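You operate a simulated robot arm through the tools that you are given. There is no shell and no other tool.

Carry out the task below with a simulated robot arm. There is one attempt and no reset: what you move stays moved.

JOB
Take the soap tin and put it on the space between the two crates. Take the copper ring and put it on top of the red-capped valve. Fetch the yellow-taped pipe and stand it on top of the blue-capped valve. Take the blue-taped pipe and leave it on top of the tool battery on the ledge of the white floor box. Put the bender wheel with the smallest size on its label on the shelf under the press bench. Put the green-capped valve on the top of the trestle table away on the top of the wooden cabinet. Put the 6 A fuse from the top of the trestle table on top of the tall white head there. Do these in any order. Set down upright: yellow-taped pipe, green-capped valve.

Only the result counts: the job must be done as asked and must still hold three seconds after the hand-in. Knocking over, shifting, dropping, spilling or breaking anything else fails it.

ROBOT AND FRAMES
A 7-joint arm with a fingered hand on a trunk, on a base that moves. Base frame: it is fixed to the floor where the robot stands at the start and does not move with it; the origin is under the middle of the robot, x ahead of it, y to its left, z up. Readings come in mm, rad, newtons and seconds.
With the tool pointing down near the work surface it reaches from about 280 to 700 mm from the robot's upright axis, wherever it stands. Its first joint turns from -2.897 to 2.897 rad. Places, roughly: bender wheel [750, 1750, 1000]; blue-capped valve [-1750, 3250, 750]; blue-taped pipe (3x3x7 cm) [500, 700, 900]; copper ring (4x4x2 cm) [400, 300, 900]; fuse [-750, 1750, 750]; green-capped valve [-750, 1750, 750]; red-capped valve [-2000, 3250, 750]; shelf under the press bench [700, -100, 300]; soap tin [500, 0, 1000]; space between the two crates (26x20 cm) [-500, 3700, 920]; tall white head [-1250, 2250, 750]; tool battery [-2000, -1250, 500]; top of the wooden cabinet [-2000, 3600, 700]; yellow-taped pipe (3x3x7 cm) [500, 600, 900]. Payload 3.4 kg.
The tool frame sits at the grasp point between the pads (the TCP): z along the fingers, y along the line on which they close. The tips reach 25 mm beyond it. The gripper opens to 88 mm; its body begins 29 mm behind the TCP. The gripper is a hand of 3 fingers: y runs from the thumb to the fingers, the wrist lies at [-13, -106, -174] in the tool frame, and closing takes about 1.5 s.
Orientation is told as [roll, pitch, yaw] about the base's x, y, z axes, in that order, counted from this pose: with the fingers straight down and the wrist toward the robot, the tool's x, y and z point along [0, 1, 0], [1, 0, 0] and [0, 0, -1] of the base frame.

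CONTROLS
- The arm moves only by the tool arm_command. Its argument "series" is a list of rows, each a list of 6 numbers: the shift along the tool's x, y, z in mm, then the turn, a rotation vector about the tool's x, y, z in rad. In form: [[dx, dy, dz, rx, ry, rz], ...]. A call has 1 to 20 rows; each row is the pose to reach, as a shift and turn from the pose commanded when the call began, along the tool's axes at that moment. "fingers" is the gripper command, from -1 (fully open) to 1 (shut), values between in proportion, set as the call begins (left out, the last holds). Rows are played at 5 a second. More than 50 mm and 0.15 rad between two rows, or a gripper value outside its range, and nothing of the call is played. Where a pose cannot be reached the arm comes as near as it can. A force on the tool above 40 N (or 10 N above the force at the start of the call, whichever is more), or a blocked arm, ends the call early, and 0.2 s more pass. The fingers move at their own pace (about 72 mm/s each) and stop on an object; they squeeze with about 27 N. The grip force told is the motor's: it shows also when the fingers shut on nothing. Time passes only in rows, and 0.2 s behind the last, so rows that repeat a pose let the fingers close. It gives the time, the measured TCP pose, the force on the tool (base axes), the opening and the grip force at its end, in the units of the frame above (readings bear some noise), with the torque about the TCP (base axes, N m) and any sound that the robot's microphone picked up.
- Cameras (640 x 400 px; columns grow to the right, rows downward): "scene" is now at [16.3, 171.1, 1452.4]; the picture's right is [0.17, -0.99, 0.00], its down [-0.72, -0.12, -0.68] and it looks along [0.68, 0.11, -0.73] (base axes); focal length 292 px, centre (320, 200). "wrist" rides on the gripper at [58, -85, -99] in the tool frame; the picture's right is [-0.67, 0.35, -0.66], its down [-0.69, -0.63, 0.37] and it looks along [-0.29, 0.69, 0.66] (tool axes); focal length 261 px, centre (320, 200). There is no depth. A picture from a camera that has moved, and an enlarged one, comes with that camera's place and axes in the base frame and with its lens.
- get_image(camera): a new picture of that camera. It takes no simulated time.
- move_column(by): slides the trunk up (or, below 0, down) by that many mm; the arm and the scene camera ride with it, the base frame stays. It gives what a move gives, with no picture.
- steer(legs): drives the robot by 1 to 6 legs, each [ahead, left, turn to the left] in mm, mm and rad, along the robot's own axes; the way and the turn of a leg run together, so that a leg with both is an arc; at most 1500 mm and 3.142 rad a leg. The arm and the cameras ride along, it lands a little off, and it stops where it bumps. It gives what a move gives.
- move_fingers(index, middle, thumb_bend, thumb_turn): sets how far each is bent, from 0 (flat) to 1 (curled in); at 0.3 the hand is open as for a grip, at 0.7 the pads meet at the TCP. One left out holds its place. A second passes; each finger stops where it meets its share of the squeeze, and holds until it gets a number again. A gripper value or a shape takes the hand back. It gives what a move gives, with no picture; readings hold the bend of each and the force on the fingers (four entries, about 0 where the hand has none), thumb and palm. thumb_turn goes from beside the hand (0) to across from the fingers (1), as for a grip.
- preshape(shape): the hand has 3 fingers and takes this shape, open, in about a second: jaw (thumb against the fingers, like two jaws); tri (thumb and two fingers); tip (a fingertip pinch); poke (one finger out to press); point (the index stretched); flat (the hand flat); cup (the hand cupped); fist (a fist). The gripper value then closes the fingers along that shape, each until it touches; the sizes above hold for jaw. It gives what a move gives, with no picture.
- aim_head(pan, tilt): turns the head with the scene camera to pan (to the left, within 2.705 rad either way) and tilt (down, from -0.506 to 1.204), counted from straight ahead of the robot. It gives what a move gives.
- zoom(camera, box): a new picture of the part [left, top, right, bottom] of that camera's present view, enlarged. It takes no simulated time.
- close_job(): hands the job in; it is judged then, once.

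Nothing tells you exact positions but the pictures and the camera data. Unless the task says otherwise, let go and move clear before handing in.

The tools are called after "Request:" by a JSON object that holds its "api" and its "payload". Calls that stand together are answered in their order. arm_command: Moves the arm, as the interface text tells. Its arguments: {"type":"object","properties":{"series":{"type":"array"},"fingers":{"type":"number"}},"required":["series"]} The other tools are called the same way: move_column (by) moves the trunk up or down; preshape (shape) gives the hand a shape; move_fingers (index, middle, thumb_bend, thumb_turn) moves the fingers one by one; steer (legs) drives the base; aim_head (pan, tilt) turns the head that bears the scene camera; get_image (camera) takes a picture; zoom (camera, box) takes an enlarged picture of a part of a camera's view; close_job () hands the job in.

At the start:

```text
time: 0.0
position: [343.1, 212.9, 1190.5]
tool_rot: [0.0, 0.001, -0.001]
ft_force: [0.5, -0.2, 0.2]
torque: [0.02, -0.03, -0.03]
width: 87.6
gripper_force: 0.1
shape: jaw
bend: [0.3, 0.3, 0.3, 0.98]
finger forces: [0.0, 0.0, 0.0, 0.0, 0.0, 0.0]
trunk travel left (down, up): [-475.0, 115.0]
robot x, y, heading: [0.9, 1.4, 0.0]
head pan, tilt (commanded): [0.166, 0.817]
```

scene: 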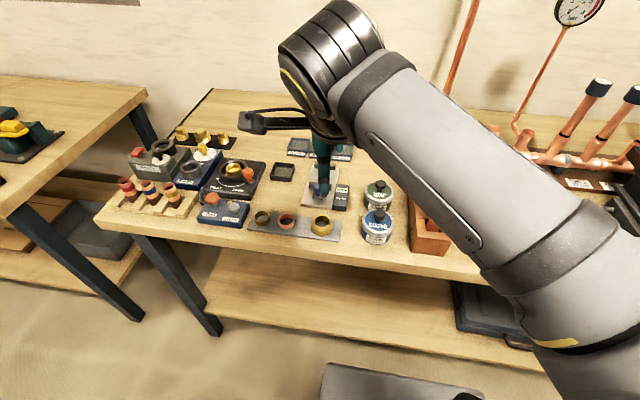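
wrist: 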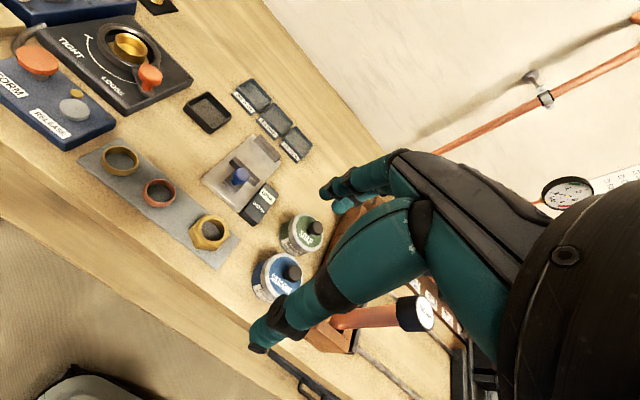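

I see a press bench ahead with various items (rings on a grey tray, pipes in a rack on the left, tins on the right). I'll look around with the head before moving anything.

Request:
{"api": "zoom", "payload": {"camera": "scene", "box": [90, 100, 290, 240]}}

Request:
{"api": "zoom", "payload": {"camera": "scene", "box": [240, 130, 440, 270]}}

Request:
{"api": "zoom", "payload": {"camera": "wrist", "box": [0, 0, 340, 300]}}

```text
2.86 times, centred on (190, 170) of scene
camera zoom: at [16.3, 171.1, 1452.4], right [0.17, -0.99, 0.0], down [-0.72, -0.12, -0.68], along [0.68, 0.11, -0.73], focal length 834 px, centre (691, 286)
```

zoom: 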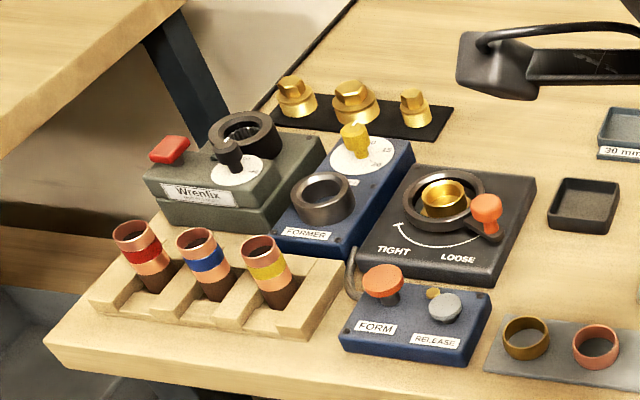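

```text
2.86 times, centred on (340, 200) of scene
camera zoom: at [16.3, 171.1, 1452.4], right [0.17, -0.99, 0.0], down [-0.72, -0.12, -0.68], along [0.68, 0.11, -0.73], focal length 834 px, centre (263, 200)
```

zoom: 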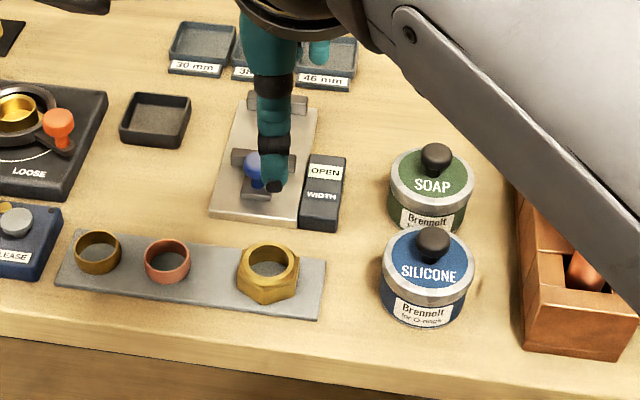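

```text
1.33 times, centred on (170, 150) of wrist
camera zoom: at [259.6, 269.6, 1290.4], right [0.35, -0.67, 0.66], down [-0.63, -0.69, -0.37], along [0.69, -0.29, -0.66], focal length 348 px, centre (520, 267)
```

zoom: 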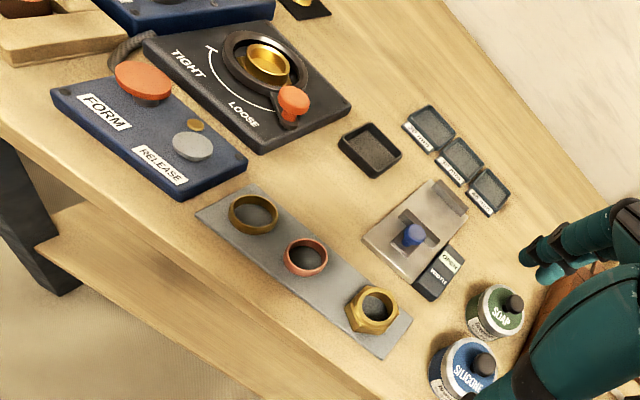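

The bench has the rack with pipes (red, blue, yellow), the ring plate (brass, copper, nut), the SOAP tin (green). I'll look around with the head for the other stations.

Request:
{"api": "aim_head", "payload": {"pan": -0.4, "tilt": 0.8}}

Request:
{"api": "get_image", "payload": {"camera": "scene"}}

Request:
{"api": "aim_head", "payload": {"pan": 0.9, "tilt": 0.5}}

Request:
{"api": "get_image", "payload": {"camera": "scene"}}

Request:
{"api": "aim_head", "payload": {"pan": 1.8, "tilt": 0.4}}

Request:
{"api": "get_image", "payload": {"camera": "scene"}}

Request:
{"api": "aim_head", "payload": {"pan": 2.7, "tilt": 0.4}}

Request:
{"api": "get_image", "payload": {"camera": "scene"}}

Request:
{"api": "aim_head", "payload": {"pan": -2.5, "tilt": 0.4}}

Request:
{"api": "get_image", "payload": {"camera": "scene"}}

Request:
{"api": "aim_head", "payload": {"pan": -1.4, "tilt": 0.5}}

Request:
{"api": "get_image", "payload": {"camera": "scene"}}

```text
time: 1.0
position: [344.3, 211.5, 1189.5]
tool_rot: [0.001, 0.0, 0.001]
ft_force: [0.3, 1.0, -0.9]
torque: [0.01, 0.01, -0.01]
width: 87.9
gripper_force: 0.1
shape: jaw
bend: [0.3, 0.3, 0.3, 0.98]
finger forces: [0.1, 0.0, 0.0, 0.0, 0.0, 0.1]
trunk travel left (down, up): [-475.0, 115.0]
robot x, y, heading: [3.3, -0.0, 0.003]
head pan, tilt (commanded): [-0.4, 0.799]
```

```text
taken
camera scene: at [11.9, 126.5, 1453.9], right [-0.39, -0.92, 0.0], down [-0.66, 0.28, -0.7], along [0.64, -0.27, -0.72], focal length 292 px, centre (320, 200)
```

scene: 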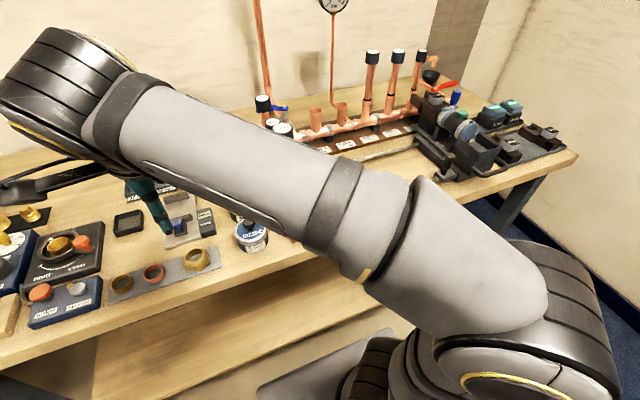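

```text
time: 2.5
position: [343.9, 211.7, 1190.5]
tool_rot: [-0.001, -0.001, 0.0]
ft_force: [-0.1, -0.1, 0.3]
torque: [0.02, 0.01, 0.01]
width: 87.4
gripper_force: 0.1
shape: jaw
bend: [0.3, 0.3, 0.3, 0.98]
finger forces: [0.0, 0.1, 0.0, 0.0, 0.0, 0.0]
trunk travel left (down, up): [-475.0, 115.0]
robot x, y, heading: [-0.7, -0.1, -0.004]
head pan, tilt (commanded): [0.901, 0.499]
```

```text
taken
camera scene: at [-5.9, 229.1, 1479.8], right [0.78, -0.62, 0.0], down [-0.3, -0.38, -0.88], along [0.55, 0.69, -0.48], focal length 292 px, centre (320, 200)
```

scene: 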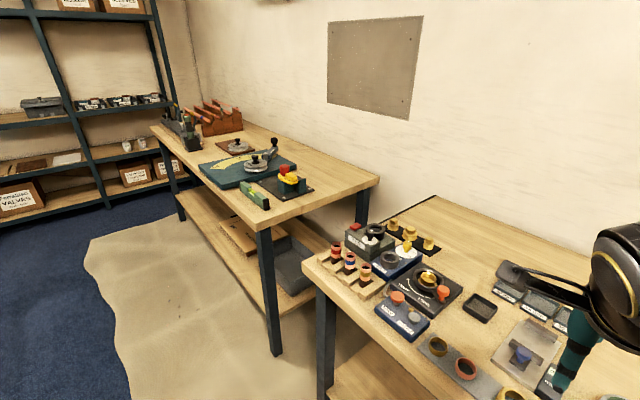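

```text
time: 3.6
position: [342.6, 211.8, 1190.3]
tool_rot: [0.0, 0.0, -0.001]
ft_force: [0.5, 0.8, -0.3]
torque: [0.06, 0.04, -0.01]
width: 87.9
gripper_force: 0.1
shape: jaw
bend: [0.3, 0.3, 0.3, 0.98]
finger forces: [0.0, 0.0, 0.0, 0.1, 0.0, 0.0]
trunk travel left (down, up): [-475.0, 115.0]
robot x, y, heading: [-0.8, 2.4, 0.006]
head pan, tilt (commanded): [1.799, 0.4]
```

```text
taken
camera scene: at [-83.4, 248.1, 1488.9], right [0.97, 0.23, 0.0], down [0.09, -0.38, -0.92], along [-0.21, 0.9, -0.39], focal length 292 px, centre (320, 200)
```

scene: 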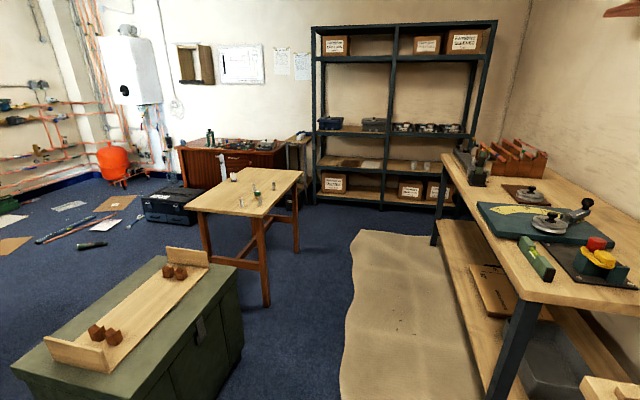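

```text
time: 4.8
position: [343.1, 211.6, 1191.2]
tool_rot: [0.0, -0.002, 0.0]
ft_force: [0.6, 0.8, 0.0]
torque: [0.0, -0.02, -0.03]
width: 87.7
gripper_force: 0.1
shape: jaw
bend: [0.3, 0.3, 0.3, 0.98]
finger forces: [0.0, 0.1, 0.0, 0.1, 0.2, 0.0]
trunk travel left (down, up): [-475.0, 115.0]
robot x, y, heading: [0.1, -3.3, -0.006]
head pan, tilt (commanded): [2.7, 0.4]
```

```text
taken
camera scene: at [-146.2, 197.5, 1488.9], right [0.43, 0.9, 0.0], down [0.35, -0.17, -0.92], along [-0.83, 0.39, -0.39], focal length 292 px, centre (320, 200)
```

scene: 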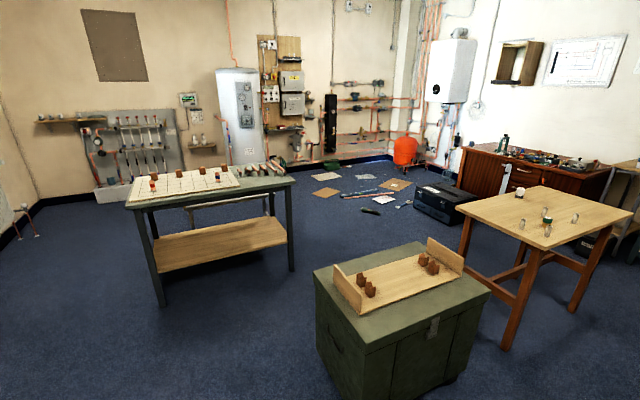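

```text
time: 8.9
position: [344.2, 212.5, 1190.4]
tool_rot: [0.001, 0.0, 0.0]
ft_force: [0.7, 0.5, -0.4]
torque: [0.0, 0.01, -0.01]
width: 87.6
gripper_force: 0.0
shape: jaw
bend: [0.3, 0.3, 0.3, 0.98]
finger forces: [0.0, 0.1, 0.0, 0.0, 0.0, 0.0]
trunk travel left (down, up): [-475.0, 115.0]
robot x, y, heading: [0.9, -2.5, 0.004]
head pan, tilt (commanded): [-2.499, 0.4]
```

```text
taken
camera scene: at [-136.6, 102.3, 1488.9], right [-0.6, 0.8, 0.0], down [0.31, 0.23, -0.92], along [-0.74, -0.55, -0.39], focal length 292 px, centre (320, 200)
```

scene: 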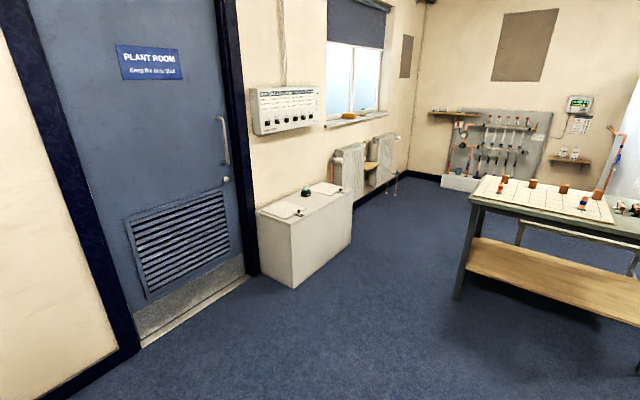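

```text
time: 10.2
position: [343.0, 211.8, 1190.3]
tool_rot: [0.0, 0.0, 0.0]
ft_force: [0.4, 0.7, -0.3]
torque: [-0.03, 0.02, 0.03]
width: 87.6
gripper_force: 0.1
shape: jaw
bend: [0.3, 0.3, 0.3, 0.98]
finger forces: [0.0, 0.0, 0.0, 0.0, 0.0, 0.1]
trunk travel left (down, up): [-475.0, 115.0]
robot x, y, heading: [0.7, -0.3, 0.002]
head pan, tilt (commanded): [-1.4, 0.499]
```

```text
taken
camera scene: at [-47.0, 68.2, 1479.8], right [-0.99, -0.17, 0.0], down [-0.08, 0.47, -0.88], along [0.15, -0.87, -0.48], focal length 292 px, centre (320, 200)
```

scene: 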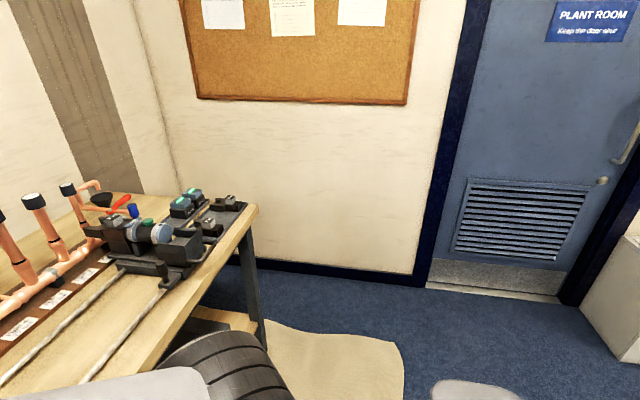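

I have the overview: press bench (here), bender bench, trestle table, cabinet, shelving with crates, white floor box near the door. I'll zoom in on the distant stations.

Request:
{"api": "aim_head", "payload": {"pan": 1.8, "tilt": 0.4}}

Request:
{"api": "zoom", "payload": {"camera": "scene", "box": [300, 80, 480, 210]}}

Request:
{"api": "zoom", "payload": {"camera": "scene", "box": [160, 110, 320, 220]}}

Request:
{"api": "zoom", "payload": {"camera": "scene", "box": [420, 110, 640, 300]}}

Request:
{"api": "aim_head", "payload": {"pan": -2.5, "tilt": 0.4}}

Request:
{"api": "zoom", "payload": {"camera": "scene", "box": [240, 150, 420, 290]}}

```text
time: 13.0
position: [344.1, 212.5, 1189.1]
tool_rot: [-0.001, 0.002, 0.0]
ft_force: [-0.5, 0.5, 0.1]
torque: [0.0, -0.04, -0.02]
width: 87.7
gripper_force: 0.1
shape: jaw
bend: [0.3, 0.3, 0.3, 0.98]
finger forces: [0.0, 0.0, 0.0, 0.0, 0.0, 0.0]
trunk travel left (down, up): [-475.0, 115.0]
robot x, y, heading: [1.2, -0.5, -0.001]
head pan, tilt (commanded): [1.799, 0.4]
```

```text
3.08 times, centred on (390, 145) of scene
camera zoom: at [-83.4, 248.1, 1488.9], right [0.97, 0.23, 0.0], down [0.09, -0.38, -0.92], along [-0.21, 0.9, -0.39], focal length 898 px, centre (105, 369)
```

zoom: 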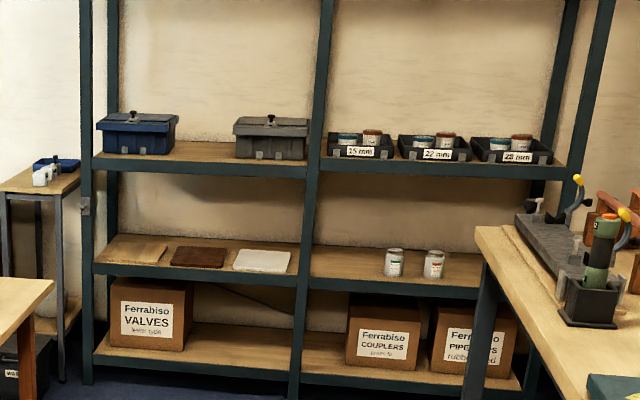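

```text
3.64 times, centred on (240, 165) of scene
camera zoom: at [-83.4, 248.1, 1488.9], right [0.97, 0.23, 0.0], down [0.09, -0.38, -0.92], along [-0.21, 0.9, -0.39], focal length 1061 px, centre (611, 327)
```

zoom: 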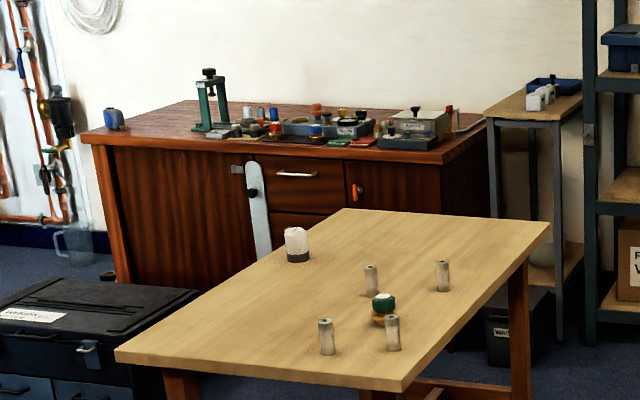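

```text
2.11 times, centred on (530, 205) of scene
camera zoom: at [-83.4, 248.1, 1488.9], right [0.97, 0.23, 0.0], down [0.09, -0.38, -0.92], along [-0.21, 0.9, -0.39], focal length 614 px, centre (-122, 190)
```

zoom: 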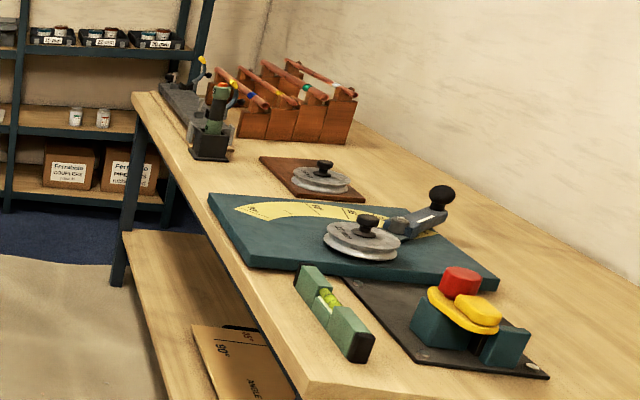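

```text
time: 16.4
position: [343.3, 211.6, 1190.8]
tool_rot: [0.0, 0.0, 0.0]
ft_force: [0.1, -0.7, 0.4]
torque: [0.02, 0.01, 0.04]
width: 87.7
gripper_force: 0.1
shape: jaw
bend: [0.3, 0.3, 0.3, 0.98]
finger forces: [0.0, 0.1, 0.1, 0.1, 0.0, 0.0]
trunk travel left (down, up): [-475.0, 115.0]
robot x, y, heading: [0.2, -1.2, 0.007]
head pan, tilt (commanded): [-2.499, 0.4]
```

```text
2.86 times, centred on (330, 220) of scene
camera zoom: at [-136.6, 102.3, 1488.9], right [-0.6, 0.8, 0.0], down [0.31, 0.23, -0.92], along [-0.74, -0.55, -0.39], focal length 834 px, centre (291, 143)
```

zoom: 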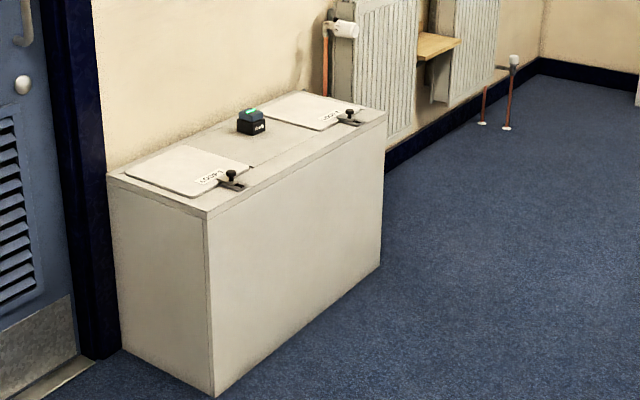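

The white floor box with battery and the other stations are identified. I'll begin with the SOAP tin at roughly (530, 115, lid z≈940): move the hand near it and look with the wrist camera.

Request:
{"api": "aim_head", "payload": {"pan": 0.0, "tilt": 0.8}}

Request:
{"api": "arm_command", "payload": {"series": [[-20, 30, 0, 0, 0, 0], [-40, 60, 10, 0, 0, 0], [-60, 90, 30, 0, 0, 0], [-80, 110, 50, 0, 0, 0], [-97, 130, 70, 0, 0, 0]]}}

Request:
{"api": "get_image", "payload": {"camera": "wrist"}}

Request:
{"api": "get_image", "payload": {"camera": "scene"}}

```text
time: 18.7
position: [343.6, 212.3, 1190.7]
tool_rot: [-0.001, 0.0, 0.002]
ft_force: [0.4, 0.6, -0.2]
torque: [0.03, 0.0, 0.02]
width: 87.5
gripper_force: 0.1
shape: jaw
bend: [0.3, 0.3, 0.3, 0.98]
finger forces: [0.1, 0.0, 0.0, 0.0, 0.0, 0.0]
trunk travel left (down, up): [-475.0, 115.0]
robot x, y, heading: [-0.8, 0.3, -0.001]
head pan, tilt (commanded): [0.0, 0.799]
```

```text
time: 19.9
position: [471.9, 115.6, 1122.2]
tool_rot: [0.001, -0.002, 0.0]
ft_force: [0.2, -0.4, 0.5]
torque: [-0.03, 0.02, 0.02]
width: 87.9
gripper_force: 0.0
shape: jaw
bend: [0.3, 0.3, 0.3, 0.98]
finger forces: [0.0, 0.0, 0.0, 0.0, 0.0, 0.0]
trunk travel left (down, up): [-475.0, 115.0]
robot x, y, heading: [-2.6, 0.3, 0.001]
head pan, tilt (commanded): [0.0, 0.799]
```

```text
taken
camera wrist: at [389.0, 172.7, 1222.1], right [0.35, -0.67, 0.66], down [-0.63, -0.69, -0.37], along [0.69, -0.28, -0.66], focal length 261 px, centre (320, 200)
```

wrist: 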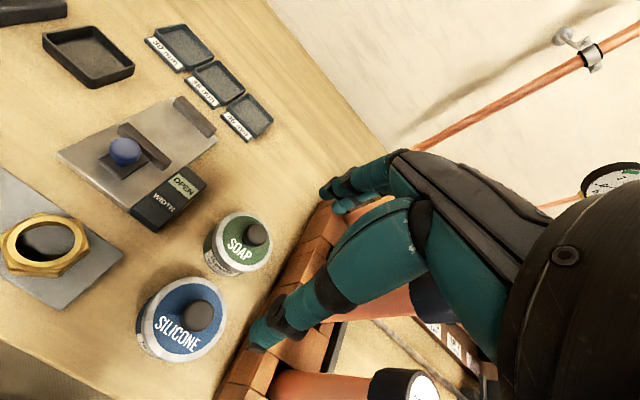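

```text
taken
camera scene: at [18.3, 157.8, 1453.9], right [0.0, -1.0, 0.0], down [-0.72, 0.0, -0.7], along [0.7, 0.0, -0.72], focal length 292 px, centre (320, 200)
```

scene: 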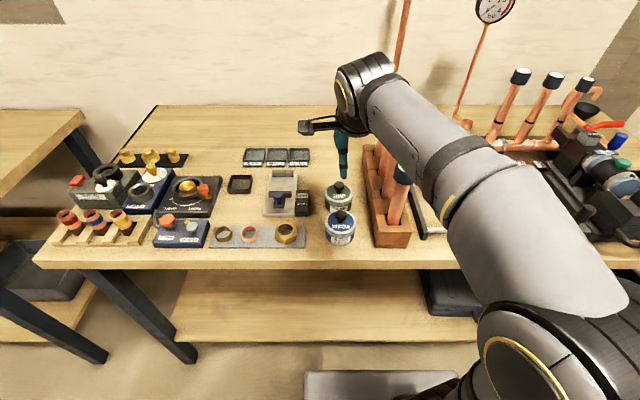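

Request:
{"api": "zoom", "payload": {"camera": "wrist", "box": [120, 160, 320, 380]}}

Request:
{"api": "zoom", "payload": {"camera": "scene", "box": [260, 130, 440, 270]}}

```text
1.82 times, centred on (220, 270) of wrist
camera zoom: at [389.0, 172.7, 1222.1], right [0.35, -0.67, 0.66], down [-0.63, -0.69, -0.37], along [0.69, -0.28, -0.66], focal length 474 px, centre (502, 73)
```

zoom: 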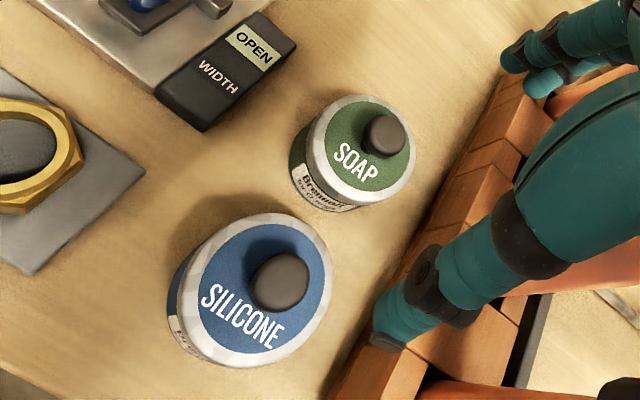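

```text
2.86 times, centred on (350, 200) of scene
camera zoom: at [18.3, 157.8, 1453.9], right [0.0, -1.0, 0.0], down [-0.72, 0.0, -0.7], along [0.7, 0.0, -0.72], focal length 834 px, centre (234, 200)
```

zoom: 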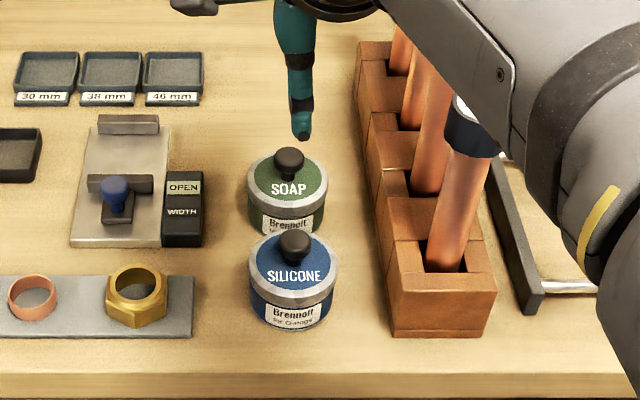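

The SOAP tin is at about (543, 110), lid z≈930, 73 mm wide; SILICONE is right behind it toward the robot, and tall pipes stand to its right. I'll rotate the hand −90° yaw (wrist to the left) above it so the fingers close left–right.

Request:
{"api": "arm_command", "payload": {"series": [[0, 6, 0, 0, 0, 0.14], [0, 13, 0, 0, 0, 0.28], [-1, 19, 0, 0, 0, 0.42], [-1, 26, 0, 0, 0, 0.56], [-2, 32, 0, 0, 0, 0.7], [-2, 38, 0, 0, 0, 0.84], [-3, 45, 0, 0, 0, 0.98], [-3, 51, 0, 0, 0, 1.12], [-4, 58, 0, 0, 0, 1.26], [-4, 64, 0, 0, 0, 1.4], [-5, 70, 0, 0, 0, 1.54], [-5, 70, 0, 0, 0, 1.57]]}}

Request:
{"api": "get_image", "payload": {"camera": "wrist"}}

Request:
{"api": "get_image", "payload": {"camera": "scene"}}

```text
time: 22.5
position: [538.2, 97.0, 1115.0]
tool_rot: [-0.01, 0.02, -1.438]
ft_force: [-0.8, 0.3, 0.3]
torque: [0.01, 0.01, -0.01]
width: 87.5
gripper_force: 0.1
shape: jaw
bend: [0.3, 0.3, 0.3, 0.98]
finger forces: [0.0, 0.1, 0.0, 0.0, 0.0, 0.1]
out of reach, approached as far as the arm can: row 10, 11, 12
trunk travel left (down, up): [-475.0, 115.0]
robot x, y, heading: [-1.5, -1.3, 0.0]
head pan, tilt (commanded): [0.0, 0.799]
```

```text
taken
camera wrist: at [586.8, 186.9, 1216.3], right [-0.61, -0.45, 0.66], down [-0.77, 0.54, -0.35], along [-0.2, -0.71, -0.67], focal length 261 px, centre (320, 200)
```

wrist: 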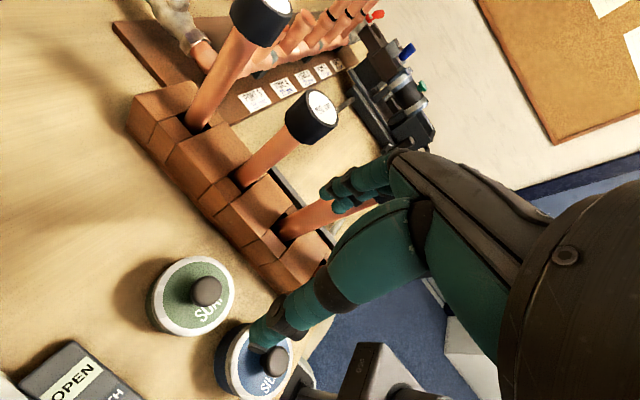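

```text
taken
camera scene: at [18.2, 158.0, 1453.8], right [0.0, -1.0, 0.0], down [-0.72, 0.0, -0.7], along [0.7, 0.0, -0.72], focal length 292 px, centre (320, 200)
```

scene: 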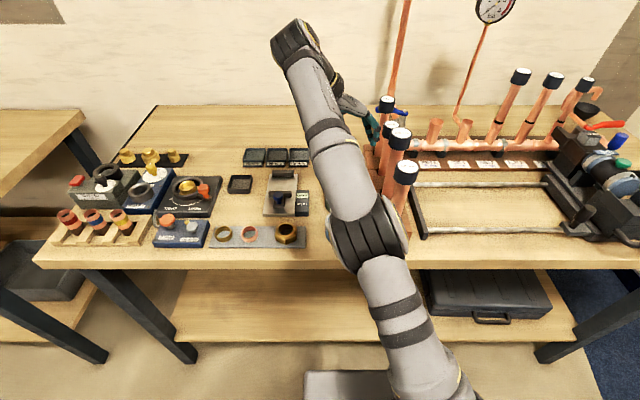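

The arm gets near its limit at −1.44 yaw; a yaw of about −1.1 is enough clearance. I'll rotate back slightly and descend partway.

Request:
{"api": "arm_command", "payload": {"series": [[0, 0, 0, 0, 0, -0.14], [0, 0, 20, 0, 0, -0.28], [0, 0, 40, 0, 0, -0.4], [0, 0, 60, 0, 0, -0.4], [0, 0, 60, 0, 0, -0.4]]}}

Request:
{"api": "get_image", "payload": {"camera": "wrist"}}

```text
time: 23.7
position: [537.5, 96.4, 1053.5]
tool_rot: [-0.001, 0.023, -1.035]
ft_force: [-0.4, 0.2, -0.2]
torque: [0.01, 0.0, 0.01]
width: 87.7
gripper_force: 0.1
shape: jaw
bend: [0.3, 0.3, 0.3, 0.98]
finger forces: [0.0, 0.0, 0.0, 0.0, 0.0, 0.1]
trunk travel left (down, up): [-475.0, 115.0]
robot x, y, heading: [-1.4, -2.3, -0.006]
head pan, tilt (commanded): [0.0, 0.799]
```

```text
taken
camera wrist: at [546.6, 197.7, 1156.5], right [-0.39, -0.65, 0.65], down [-0.92, 0.2, -0.35], along [0.1, -0.73, -0.68], focal length 261 px, centre (320, 200)
```

wrist: 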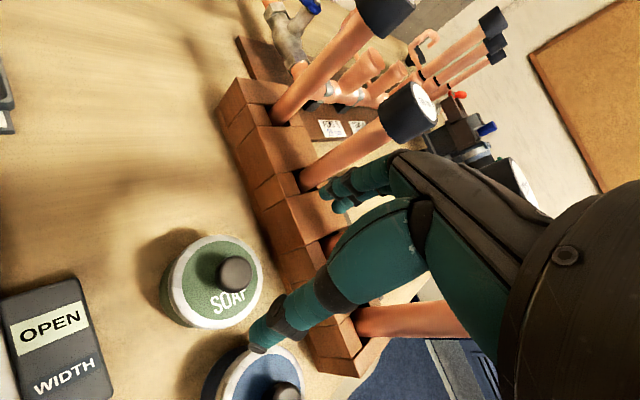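

Request:
{"api": "arm_command", "payload": {"series": [[5, -5, 20, -0.006, 0.01, 0], [10.5, -10.8, 45, -0.012, 0.02, 0], [10.5, -10.8, 70, -0.012, 0.02, 0], [10.5, -10.8, 70, -0.012, 0.02, 0]]}}

Request:
{"api": "get_image", "payload": {"camera": "wrist"}}

Request:
{"api": "get_image", "payload": {"camera": "scene"}}

```text
time: 24.7
position: [538.7, 113.9, 985.5]
tool_rot: [0.02, 0.01, -1.037]
ft_force: [-0.5, 0.3, -0.6]
torque: [-0.06, -0.01, -0.05]
width: 87.6
gripper_force: 0.0
shape: jaw
bend: [0.3, 0.3, 0.3, 0.98]
finger forces: [0.0, 0.0, 0.0, 0.0, 0.1, 0.1]
trunk travel left (down, up): [-475.0, 115.0]
robot x, y, heading: [0.5, 2.4, 0.004]
head pan, tilt (commanded): [0.0, 0.799]
```

```text
taken
camera wrist: at [545.5, 214.4, 1086.9], right [-0.41, -0.65, 0.64], down [-0.91, 0.2, -0.37], along [0.12, -0.73, -0.67], focal length 261 px, centre (320, 200)
```

wrist: 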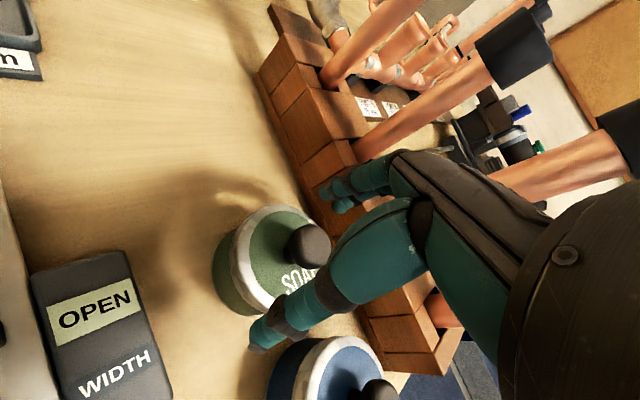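

```text
taken
camera scene: at [18.3, 157.9, 1453.8], right [0.0, -1.0, 0.0], down [-0.72, 0.0, -0.7], along [0.7, 0.0, -0.72], focal length 292 px, centre (320, 200)
```

scene: 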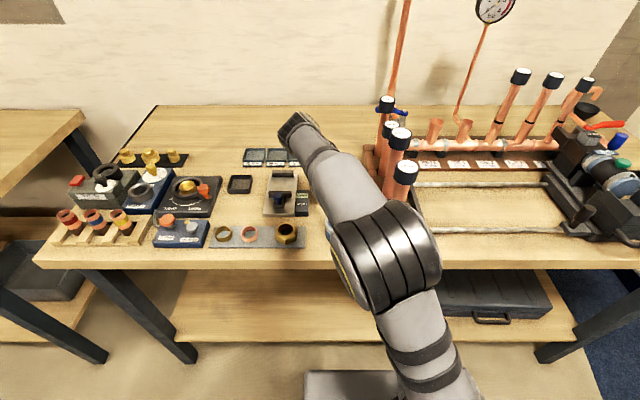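

Request:
{"api": "arm_command", "payload": {"series": [[0.5, 3.7, 8, -0.01, -0.02, 0], [0.5, 3.7, 16, -0.01, -0.02, 0], [0.5, 3.7, 24, -0.01, -0.02, 0], [0.5, 3.7, 32, -0.01, -0.02, 0], [0.5, 3.7, 40, -0.01, -0.02, 0], [0.5, 3.7, 46, -0.01, -0.02, 0], [0.5, 3.7, 50, -0.01, -0.02, 0], [0.5, 3.7, 50, -0.01, -0.02, 0]]}}

Request:
{"api": "get_image", "payload": {"camera": "wrist"}}

```text
time: 26.5
position: [543.5, 113.4, 936.1]
tool_rot: [0.002, -0.002, -1.034]
ft_force: [-1.6, 1.6, 18.9]
torque: [0.12, 0.0, 0.08]
width: 88.0
gripper_force: 0.0
shape: jaw
bend: [0.28, 0.3, 0.25, 0.98]
finger forces: [7.5, 0.1, 0.0, 0.0, 9.0, 0.0]
trunk travel left (down, up): [-475.0, 115.0]
robot x, y, heading: [-1.0, 4.3, -0.003]
head pan, tilt (commanded): [0.0, 0.799]
```

```text
taken
camera wrist: at [550.1, 214.6, 1037.2], right [-0.4, -0.64, 0.65], down [-0.91, 0.19, -0.37], along [0.11, -0.74, -0.66], focal length 261 px, centre (320, 200)
```

wrist: 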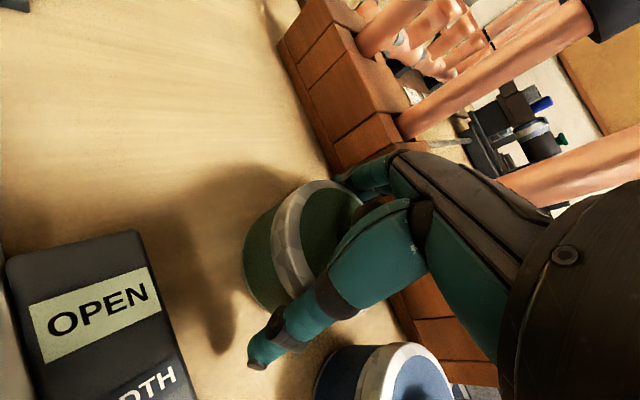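

Request:
{"api": "zoom", "payload": {"camera": "wrist", "box": [220, 140, 480, 400]}}

Request:
{"api": "zoom", "payload": {"camera": "scene", "box": [250, 90, 440, 270]}}

```text
1.54 times, centred on (350, 270) of wrist
camera zoom: at [550.1, 214.6, 1037.2], right [-0.4, -0.64, 0.65], down [-0.91, 0.19, -0.37], along [0.11, -0.74, -0.66], focal length 401 px, centre (274, 92)
```

zoom: 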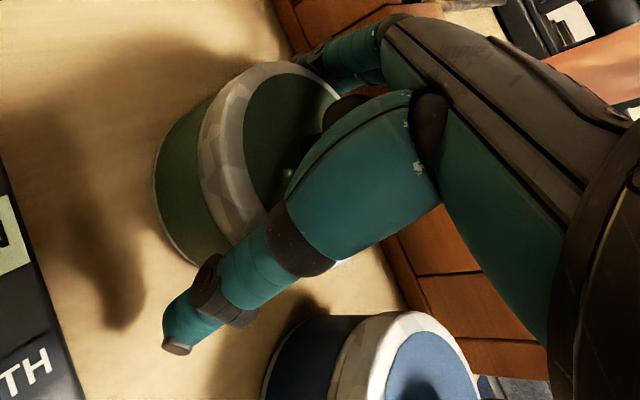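

```text
2.22 times, centred on (345, 180) of scene
camera zoom: at [16.0, 157.8, 1454.1], right [0.0, -1.0, 0.0], down [-0.72, 0.0, -0.7], along [0.7, 0.0, -0.72], focal length 648 px, centre (264, 244)
```

zoom: 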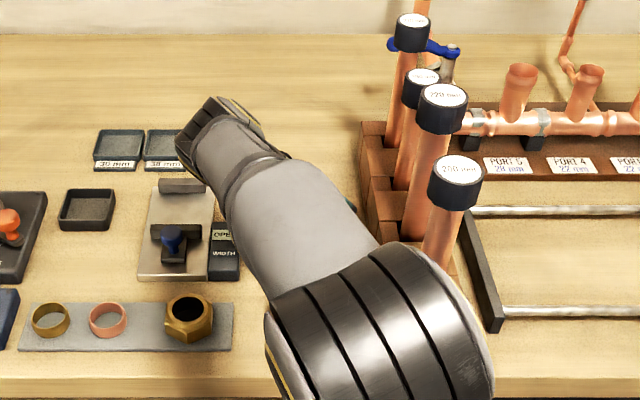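

The thumb and index are brushing the lid edge (about 19 N), so I'll back up 8 mm and then close gently.

Request:
{"api": "arm_command", "payload": {"series": [[0, 0, -4, 0, 0, 0], [0, 0, -8, 0, 0, 0], [0, 0, -8, 0, 0, 0]]}}

```text
time: 27.3
position: [543.4, 112.4, 942.6]
tool_rot: [-0.004, 0.001, -1.036]
ft_force: [0.4, -0.3, -0.5]
torque: [0.01, 0.01, -0.03]
width: 87.9
gripper_force: 0.0
shape: jaw
bend: [0.29, 0.3, 0.26, 0.97]
finger forces: [2.8, 0.0, 0.1, 0.0, 3.0, 0.0]
trunk travel left (down, up): [-475.0, 115.0]
robot x, y, heading: [2.1, 0.4, -0.002]
head pan, tilt (commanded): [0.0, 0.799]
heard: snap
```

Request:
{"api": "get_image", "payload": {"camera": "wrist"}}

Request:
{"api": "zoom", "payload": {"camera": "wrist", "box": [220, 140, 480, 400]}}

```text
taken
camera wrist: at [551.1, 214.9, 1042.4], right [-0.4, -0.64, 0.66], down [-0.91, 0.19, -0.36], along [0.11, -0.74, -0.66], focal length 261 px, centre (320, 200)
```

wrist: 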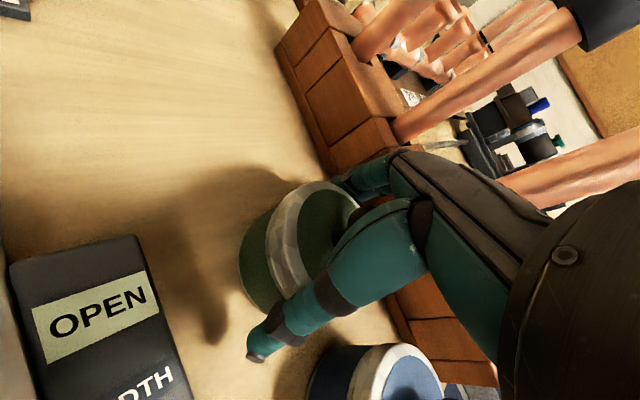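

```text
1.54 times, centred on (350, 270) of wrist
camera zoom: at [551.1, 214.9, 1042.4], right [-0.4, -0.64, 0.66], down [-0.91, 0.19, -0.36], along [0.11, -0.74, -0.66], focal length 401 px, centre (274, 92)
```

zoom: 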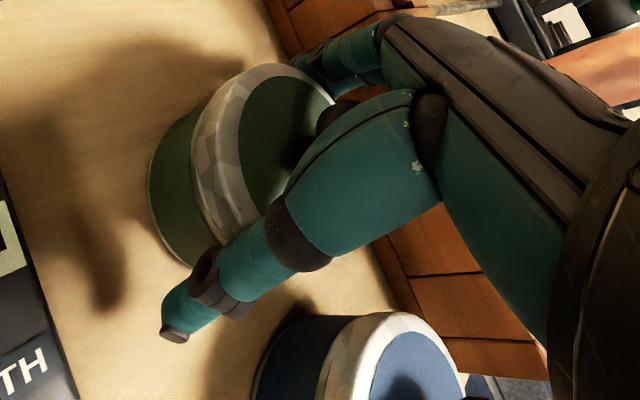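

Request:
{"api": "arm_command", "payload": {"series": [[0, 0, 0, 0, 0, 0], [0, 0, 0, 0, 0, 0], [0, 0, 0, 0, 0, 0], [0, 0, 0, 0, 0, 0], [0, 0, 0, 0, 0, 0], [0, 0, 0, 0, 0, 0], [0, 0, 0, 0, 0, 0], [0, 0, 0, 0, 0, 0]], "fingers": 1}}

Request:
{"api": "get_image", "payload": {"camera": "wrist"}}

```text
time: 29.1
position: [543.4, 112.1, 943.5]
tool_rot: [-0.001, 0.001, -1.038]
ft_force: [-0.1, -1.7, -0.4]
torque: [-0.15, -0.05, 0.0]
width: 57.8
gripper_force: 27.2
shape: jaw
bend: [0.27, 0.4, 0.56, 0.98]
finger forces: [26.9, 14.5, 0.0, 0.1, 40.5, 0.1]
trunk travel left (down, up): [-475.0, 115.0]
robot x, y, heading: [0.6, -3.4, -0.0]
head pan, tilt (commanded): [0.0, 0.799]
```

```text
taken
camera wrist: at [551.2, 214.9, 1042.9], right [-0.4, -0.64, 0.66], down [-0.91, 0.19, -0.36], along [0.11, -0.74, -0.66], focal length 261 px, centre (320, 200)
```

wrist: 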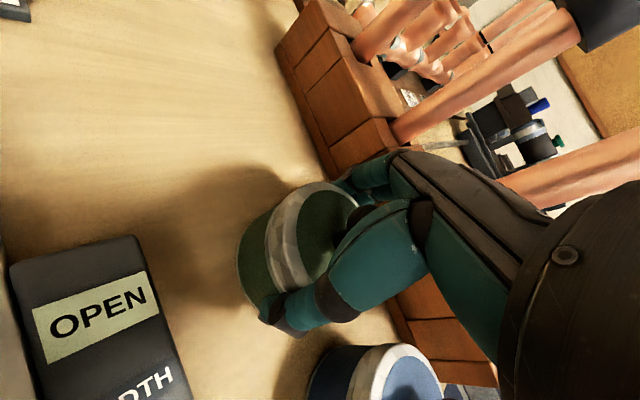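

The grip holds on three contacts. I'll lift slightly and check the tin comes as a whole.

Request:
{"api": "arm_command", "payload": {"series": [[0, 0, -5, 0, 0, 0], [0, 0, -10, 0, 0, 0], [0, 0, -20, 0, 0, 0], [0, 0, -30, 0, 0, 0], [0, 0, -30, 0, 0, 0]]}}

Request:
{"api": "get_image", "payload": {"camera": "wrist"}}

```text
time: 30.3
position: [543.8, 112.4, 972.4]
tool_rot: [-0.003, 0.002, -1.035]
ft_force: [0.0, 0.2, -3.8]
torque: [0.0, 0.01, 0.01]
width: 57.6
gripper_force: 27.2
shape: jaw
bend: [0.27, 0.4, 0.56, 0.98]
finger forces: [26.6, 14.6, 0.1, 0.0, 41.1, 0.0]
trunk travel left (down, up): [-475.0, 115.0]
robot x, y, heading: [1.7, 2.9, -0.004]
head pan, tilt (commanded): [0.0, 0.799]
```

```text
taken
camera wrist: at [551.4, 214.3, 1072.4], right [-0.4, -0.64, 0.66], down [-0.91, 0.19, -0.36], along [0.11, -0.74, -0.66], focal length 261 px, centre (320, 200)
```

wrist: 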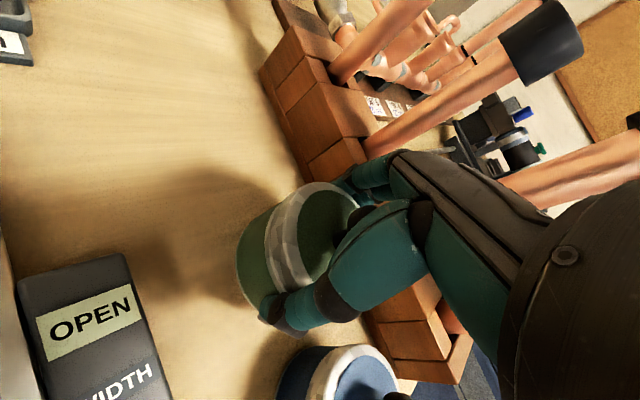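

The whole tin lifted (about 0.38 kg). I'll raise it, bring the hand yaw back and retract for driving.

Request:
{"api": "arm_command", "payload": {"series": [[0, 0, -40, 0, 0, 0], [0, 0, -80, 0, 0, 0], [0, 0, -120, 0, 0, 0], [0, 0, -150, 0, 0, 0], [-20, -20, -160, 0, 0, -0.14], [-40, -40, -160, 0, 0, -0.28], [-60, -60, -160, 0, 0, -0.42], [-80, -60, -160, 0, 0, -0.56], [-100, -60, -160, 0, 0, -0.7], [-115, -60, -160, 0, 0, -0.84], [-130, -60, -160, 0, 0, -0.98], [-130, -60, -160, 0, 0, -1.035]]}}

Request:
{"api": "get_image", "payload": {"camera": "scene"}}

Request:
{"api": "get_image", "payload": {"camera": "wrist"}}

```text
time: 32.9
position: [401.1, 98.6, 1131.1]
tool_rot: [-0.001, 0.002, 0.001]
ft_force: [0.2, 0.5, -3.9]
torque: [0.01, -0.05, -0.03]
width: 57.4
gripper_force: 27.1
shape: jaw
bend: [0.27, 0.41, 0.56, 0.98]
finger forces: [26.2, 14.8, 0.0, 0.0, 41.0, 0.0]
trunk travel left (down, up): [-475.0, 115.0]
robot x, y, heading: [-1.3, 0.1, 0.001]
head pan, tilt (commanded): [0.0, 0.799]
```

```text
taken
camera scene: at [18.4, 157.8, 1453.8], right [0.0, -1.0, 0.0], down [-0.72, 0.0, -0.7], along [0.7, 0.0, -0.72], focal length 292 px, centre (320, 200)
```

scene: 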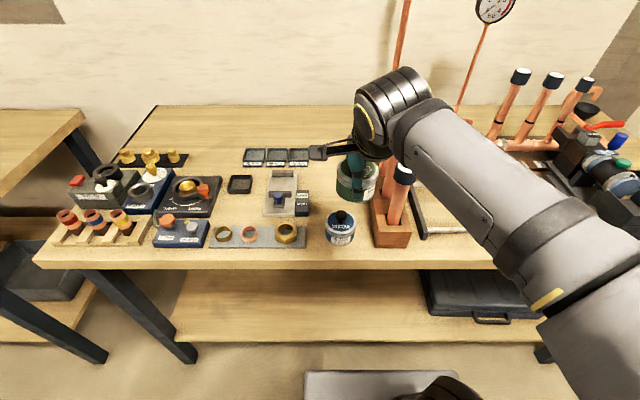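

```text
taken
camera wrist: at [317.1, 155.4, 1232.3], right [0.35, -0.67, 0.66], down [-0.63, -0.69, -0.36], along [0.69, -0.28, -0.66], focal length 261 px, centre (320, 200)
```

wrist: 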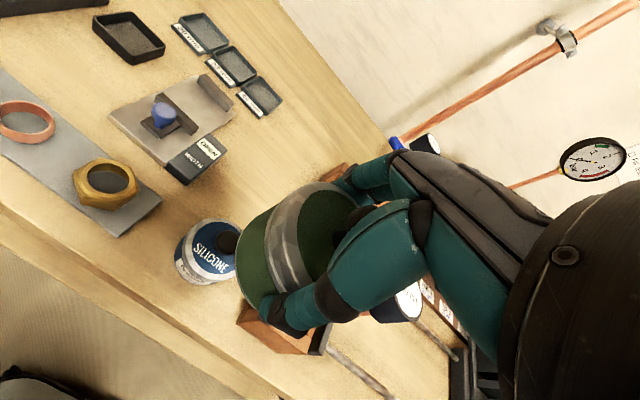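

The tin is held firmly. Now I back away, turn left to face the shelving and drive up the corridor.

Request:
{"api": "steer", "payload": {"legs": [[-300, 0, 0], [0, 0, 1.5708]]}}

Request:
{"api": "aim_head", "payload": {"pan": 0.0, "tilt": 0.45}}

Request:
{"api": "get_image", "payload": {"camera": "scene"}}

```text
time: 38.8
position: [-401.4, 398.3, 1131.3]
tool_rot: [0.001, 0.002, 1.587]
ft_force: [-0.5, 0.1, -3.4]
torque: [0.04, -0.01, 0.0]
width: 57.5
gripper_force: 26.5
shape: jaw
bend: [0.27, 0.41, 0.56, 0.98]
finger forces: [26.2, 14.7, 0.0, 0.0, 40.6, 0.0]
trunk travel left (down, up): [-475.0, 115.0]
robot x, y, heading: [-300.3, -5.1, 1.592]
head pan, tilt (commanded): [0.0, 0.799]
```

```text
time: 39.6
position: [-401.4, 398.7, 1132.0]
tool_rot: [0.0, 0.005, 1.587]
ft_force: [-0.4, 0.1, -3.9]
torque: [0.0, 0.02, 0.02]
width: 57.8
gripper_force: 27.5
shape: jaw
bend: [0.27, 0.41, 0.56, 0.98]
finger forces: [26.3, 14.9, 0.0, 0.0, 40.7, 0.0]
trunk travel left (down, up): [-475.0, 115.0]
robot x, y, heading: [-297.4, -4.1, 1.587]
head pan, tilt (commanded): [0.0, 0.45]
```

```text
taken
camera scene: at [-458.1, 28.6, 1484.2], right [1.0, 0.02, 0.0], down [0.01, -0.44, -0.9], along [-0.01, 0.9, -0.44], focal length 292 px, centre (320, 200)
```

scene: 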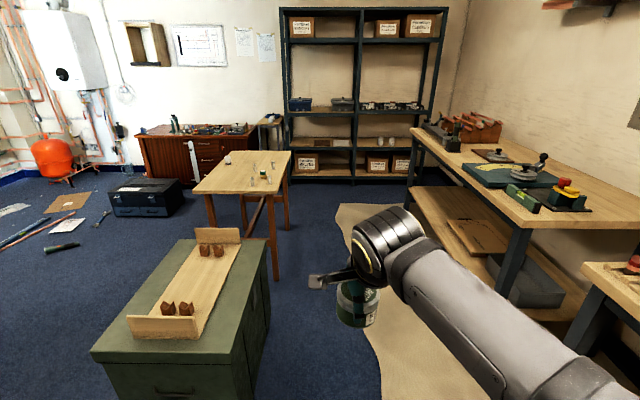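

Request:
{"api": "steer", "payload": {"legs": [[1500, -40, -0.016], [1250, 0, 0]]}}

Request:
{"api": "get_image", "payload": {"camera": "scene"}}

```text
refused: leg 1 is longer than a leg can be; nothing moved
```

```text
taken
camera scene: at [-458.1, 28.6, 1484.2], right [1.0, 0.02, 0.0], down [0.01, -0.44, -0.9], along [-0.01, 0.9, -0.44], focal length 292 px, centre (320, 200)
```

scene: 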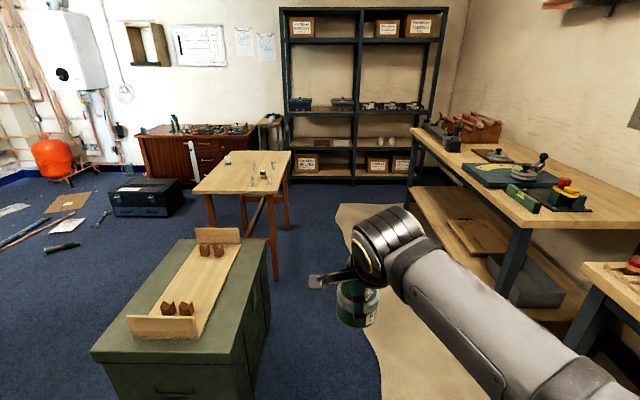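

Request:
{"api": "steer", "payload": {"legs": [[1400, -40, -0.016], [1350, 0, 0]]}}

Request:
{"api": "get_image", "payload": {"camera": "scene"}}

```text
time: 52.9
position: [-332.9, 3135.2, 1131.5]
tool_rot: [0.0, 0.002, 1.55]
ft_force: [0.7, -0.1, -3.2]
torque: [-0.01, 0.02, 0.0]
width: 57.8
gripper_force: 27.3
shape: jaw
bend: [0.27, 0.41, 0.56, 0.98]
finger forces: [26.0, 15.0, 0.0, 0.1, 40.6, 0.1]
trunk travel left (down, up): [-475.0, 115.0]
robot x, y, heading: [-241.8, 2736.4, 1.553]
head pan, tilt (commanded): [0.0, 0.45]
```

```text
taken
camera scene: at [-402.2, 2767.0, 1484.3], right [1.0, -0.02, 0.0], down [-0.01, -0.44, -0.9], along [0.02, 0.9, -0.44], focal length 292 px, centre (320, 200)
```

scene: 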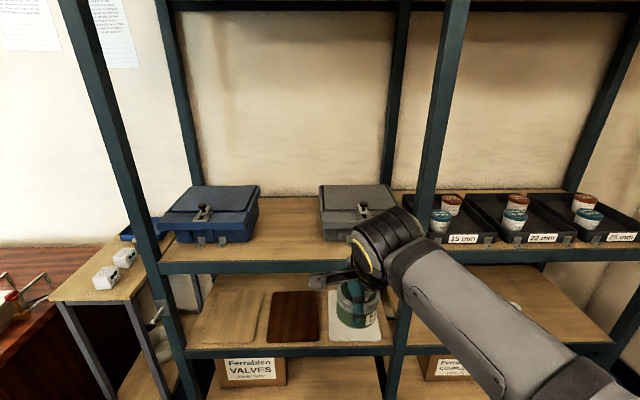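

Request:
{"api": "zoom", "payload": {"camera": "scene", "box": [140, 160, 440, 290]}}

```text
2.13 times, centred on (290, 225) of scene
camera zoom: at [-402.2, 2767.0, 1484.3], right [1.0, -0.02, 0.0], down [-0.01, -0.44, -0.9], along [0.02, 0.9, -0.44], focal length 622 px, centre (384, 147)
```

zoom: 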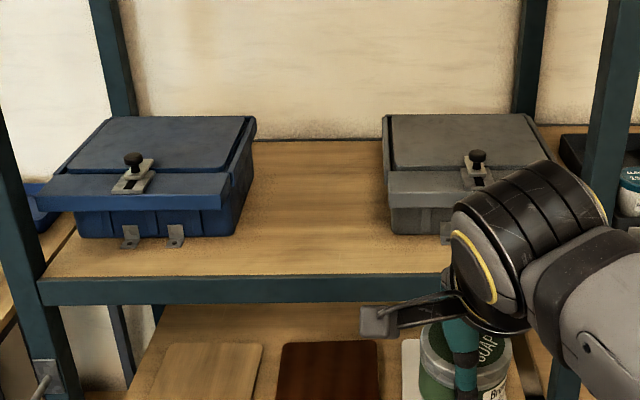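

I can see the gap between the blue and grey crates: centre about (-500, 3700), shelf z≈920, front edge y≈3500. I'll drive closer.

Request:
{"api": "steer", "payload": {"legs": [[0, 170, 0.018], [350, 0, 0]]}}

Request:
{"api": "get_image", "payload": {"camera": "scene"}}

Request:
{"api": "get_image", "payload": {"camera": "wrist"}}

```text
time: 56.2
position: [-512.5, 3482.8, 1132.4]
tool_rot: [0.0, 0.004, 1.569]
ft_force: [0.9, 0.0, -3.2]
torque: [-0.02, 0.02, -0.01]
width: 58.0
gripper_force: 26.7
shape: jaw
bend: [0.27, 0.41, 0.56, 0.98]
finger forces: [26.1, 14.9, 0.0, 0.0, 40.5, 0.1]
trunk travel left (down, up): [-475.0, 115.0]
robot x, y, heading: [-413.1, 3085.4, 1.571]
head pan, tilt (commanded): [0.0, 0.45]
```

```text
taken
camera scene: at [-574.9, 3115.0, 1484.2], right [1.0, 0.0, 0.0], down [0.0, -0.44, -0.9], along [0.0, 0.9, -0.44], focal length 292 px, centre (320, 200)
```

scene: 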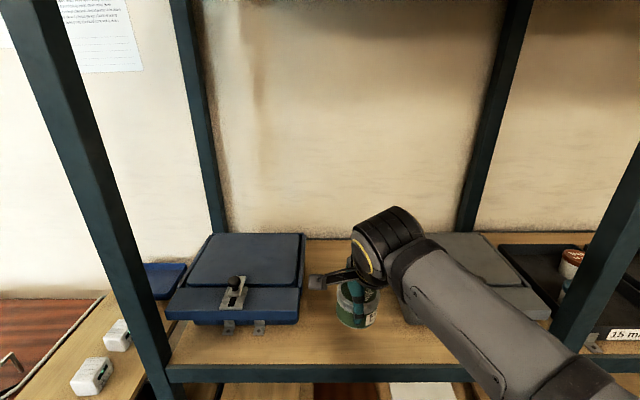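

```text
taken
camera wrist: at [-568.8, 3399.3, 1232.1], right [0.67, 0.35, 0.65], down [0.68, -0.63, -0.36], along [0.29, 0.69, -0.66], focal length 261 px, centre (320, 200)
```

wrist: 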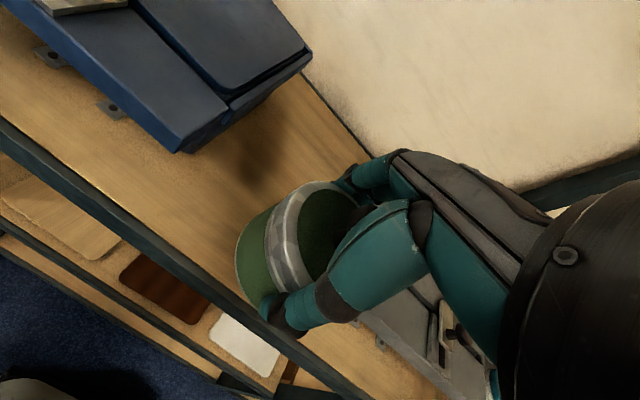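

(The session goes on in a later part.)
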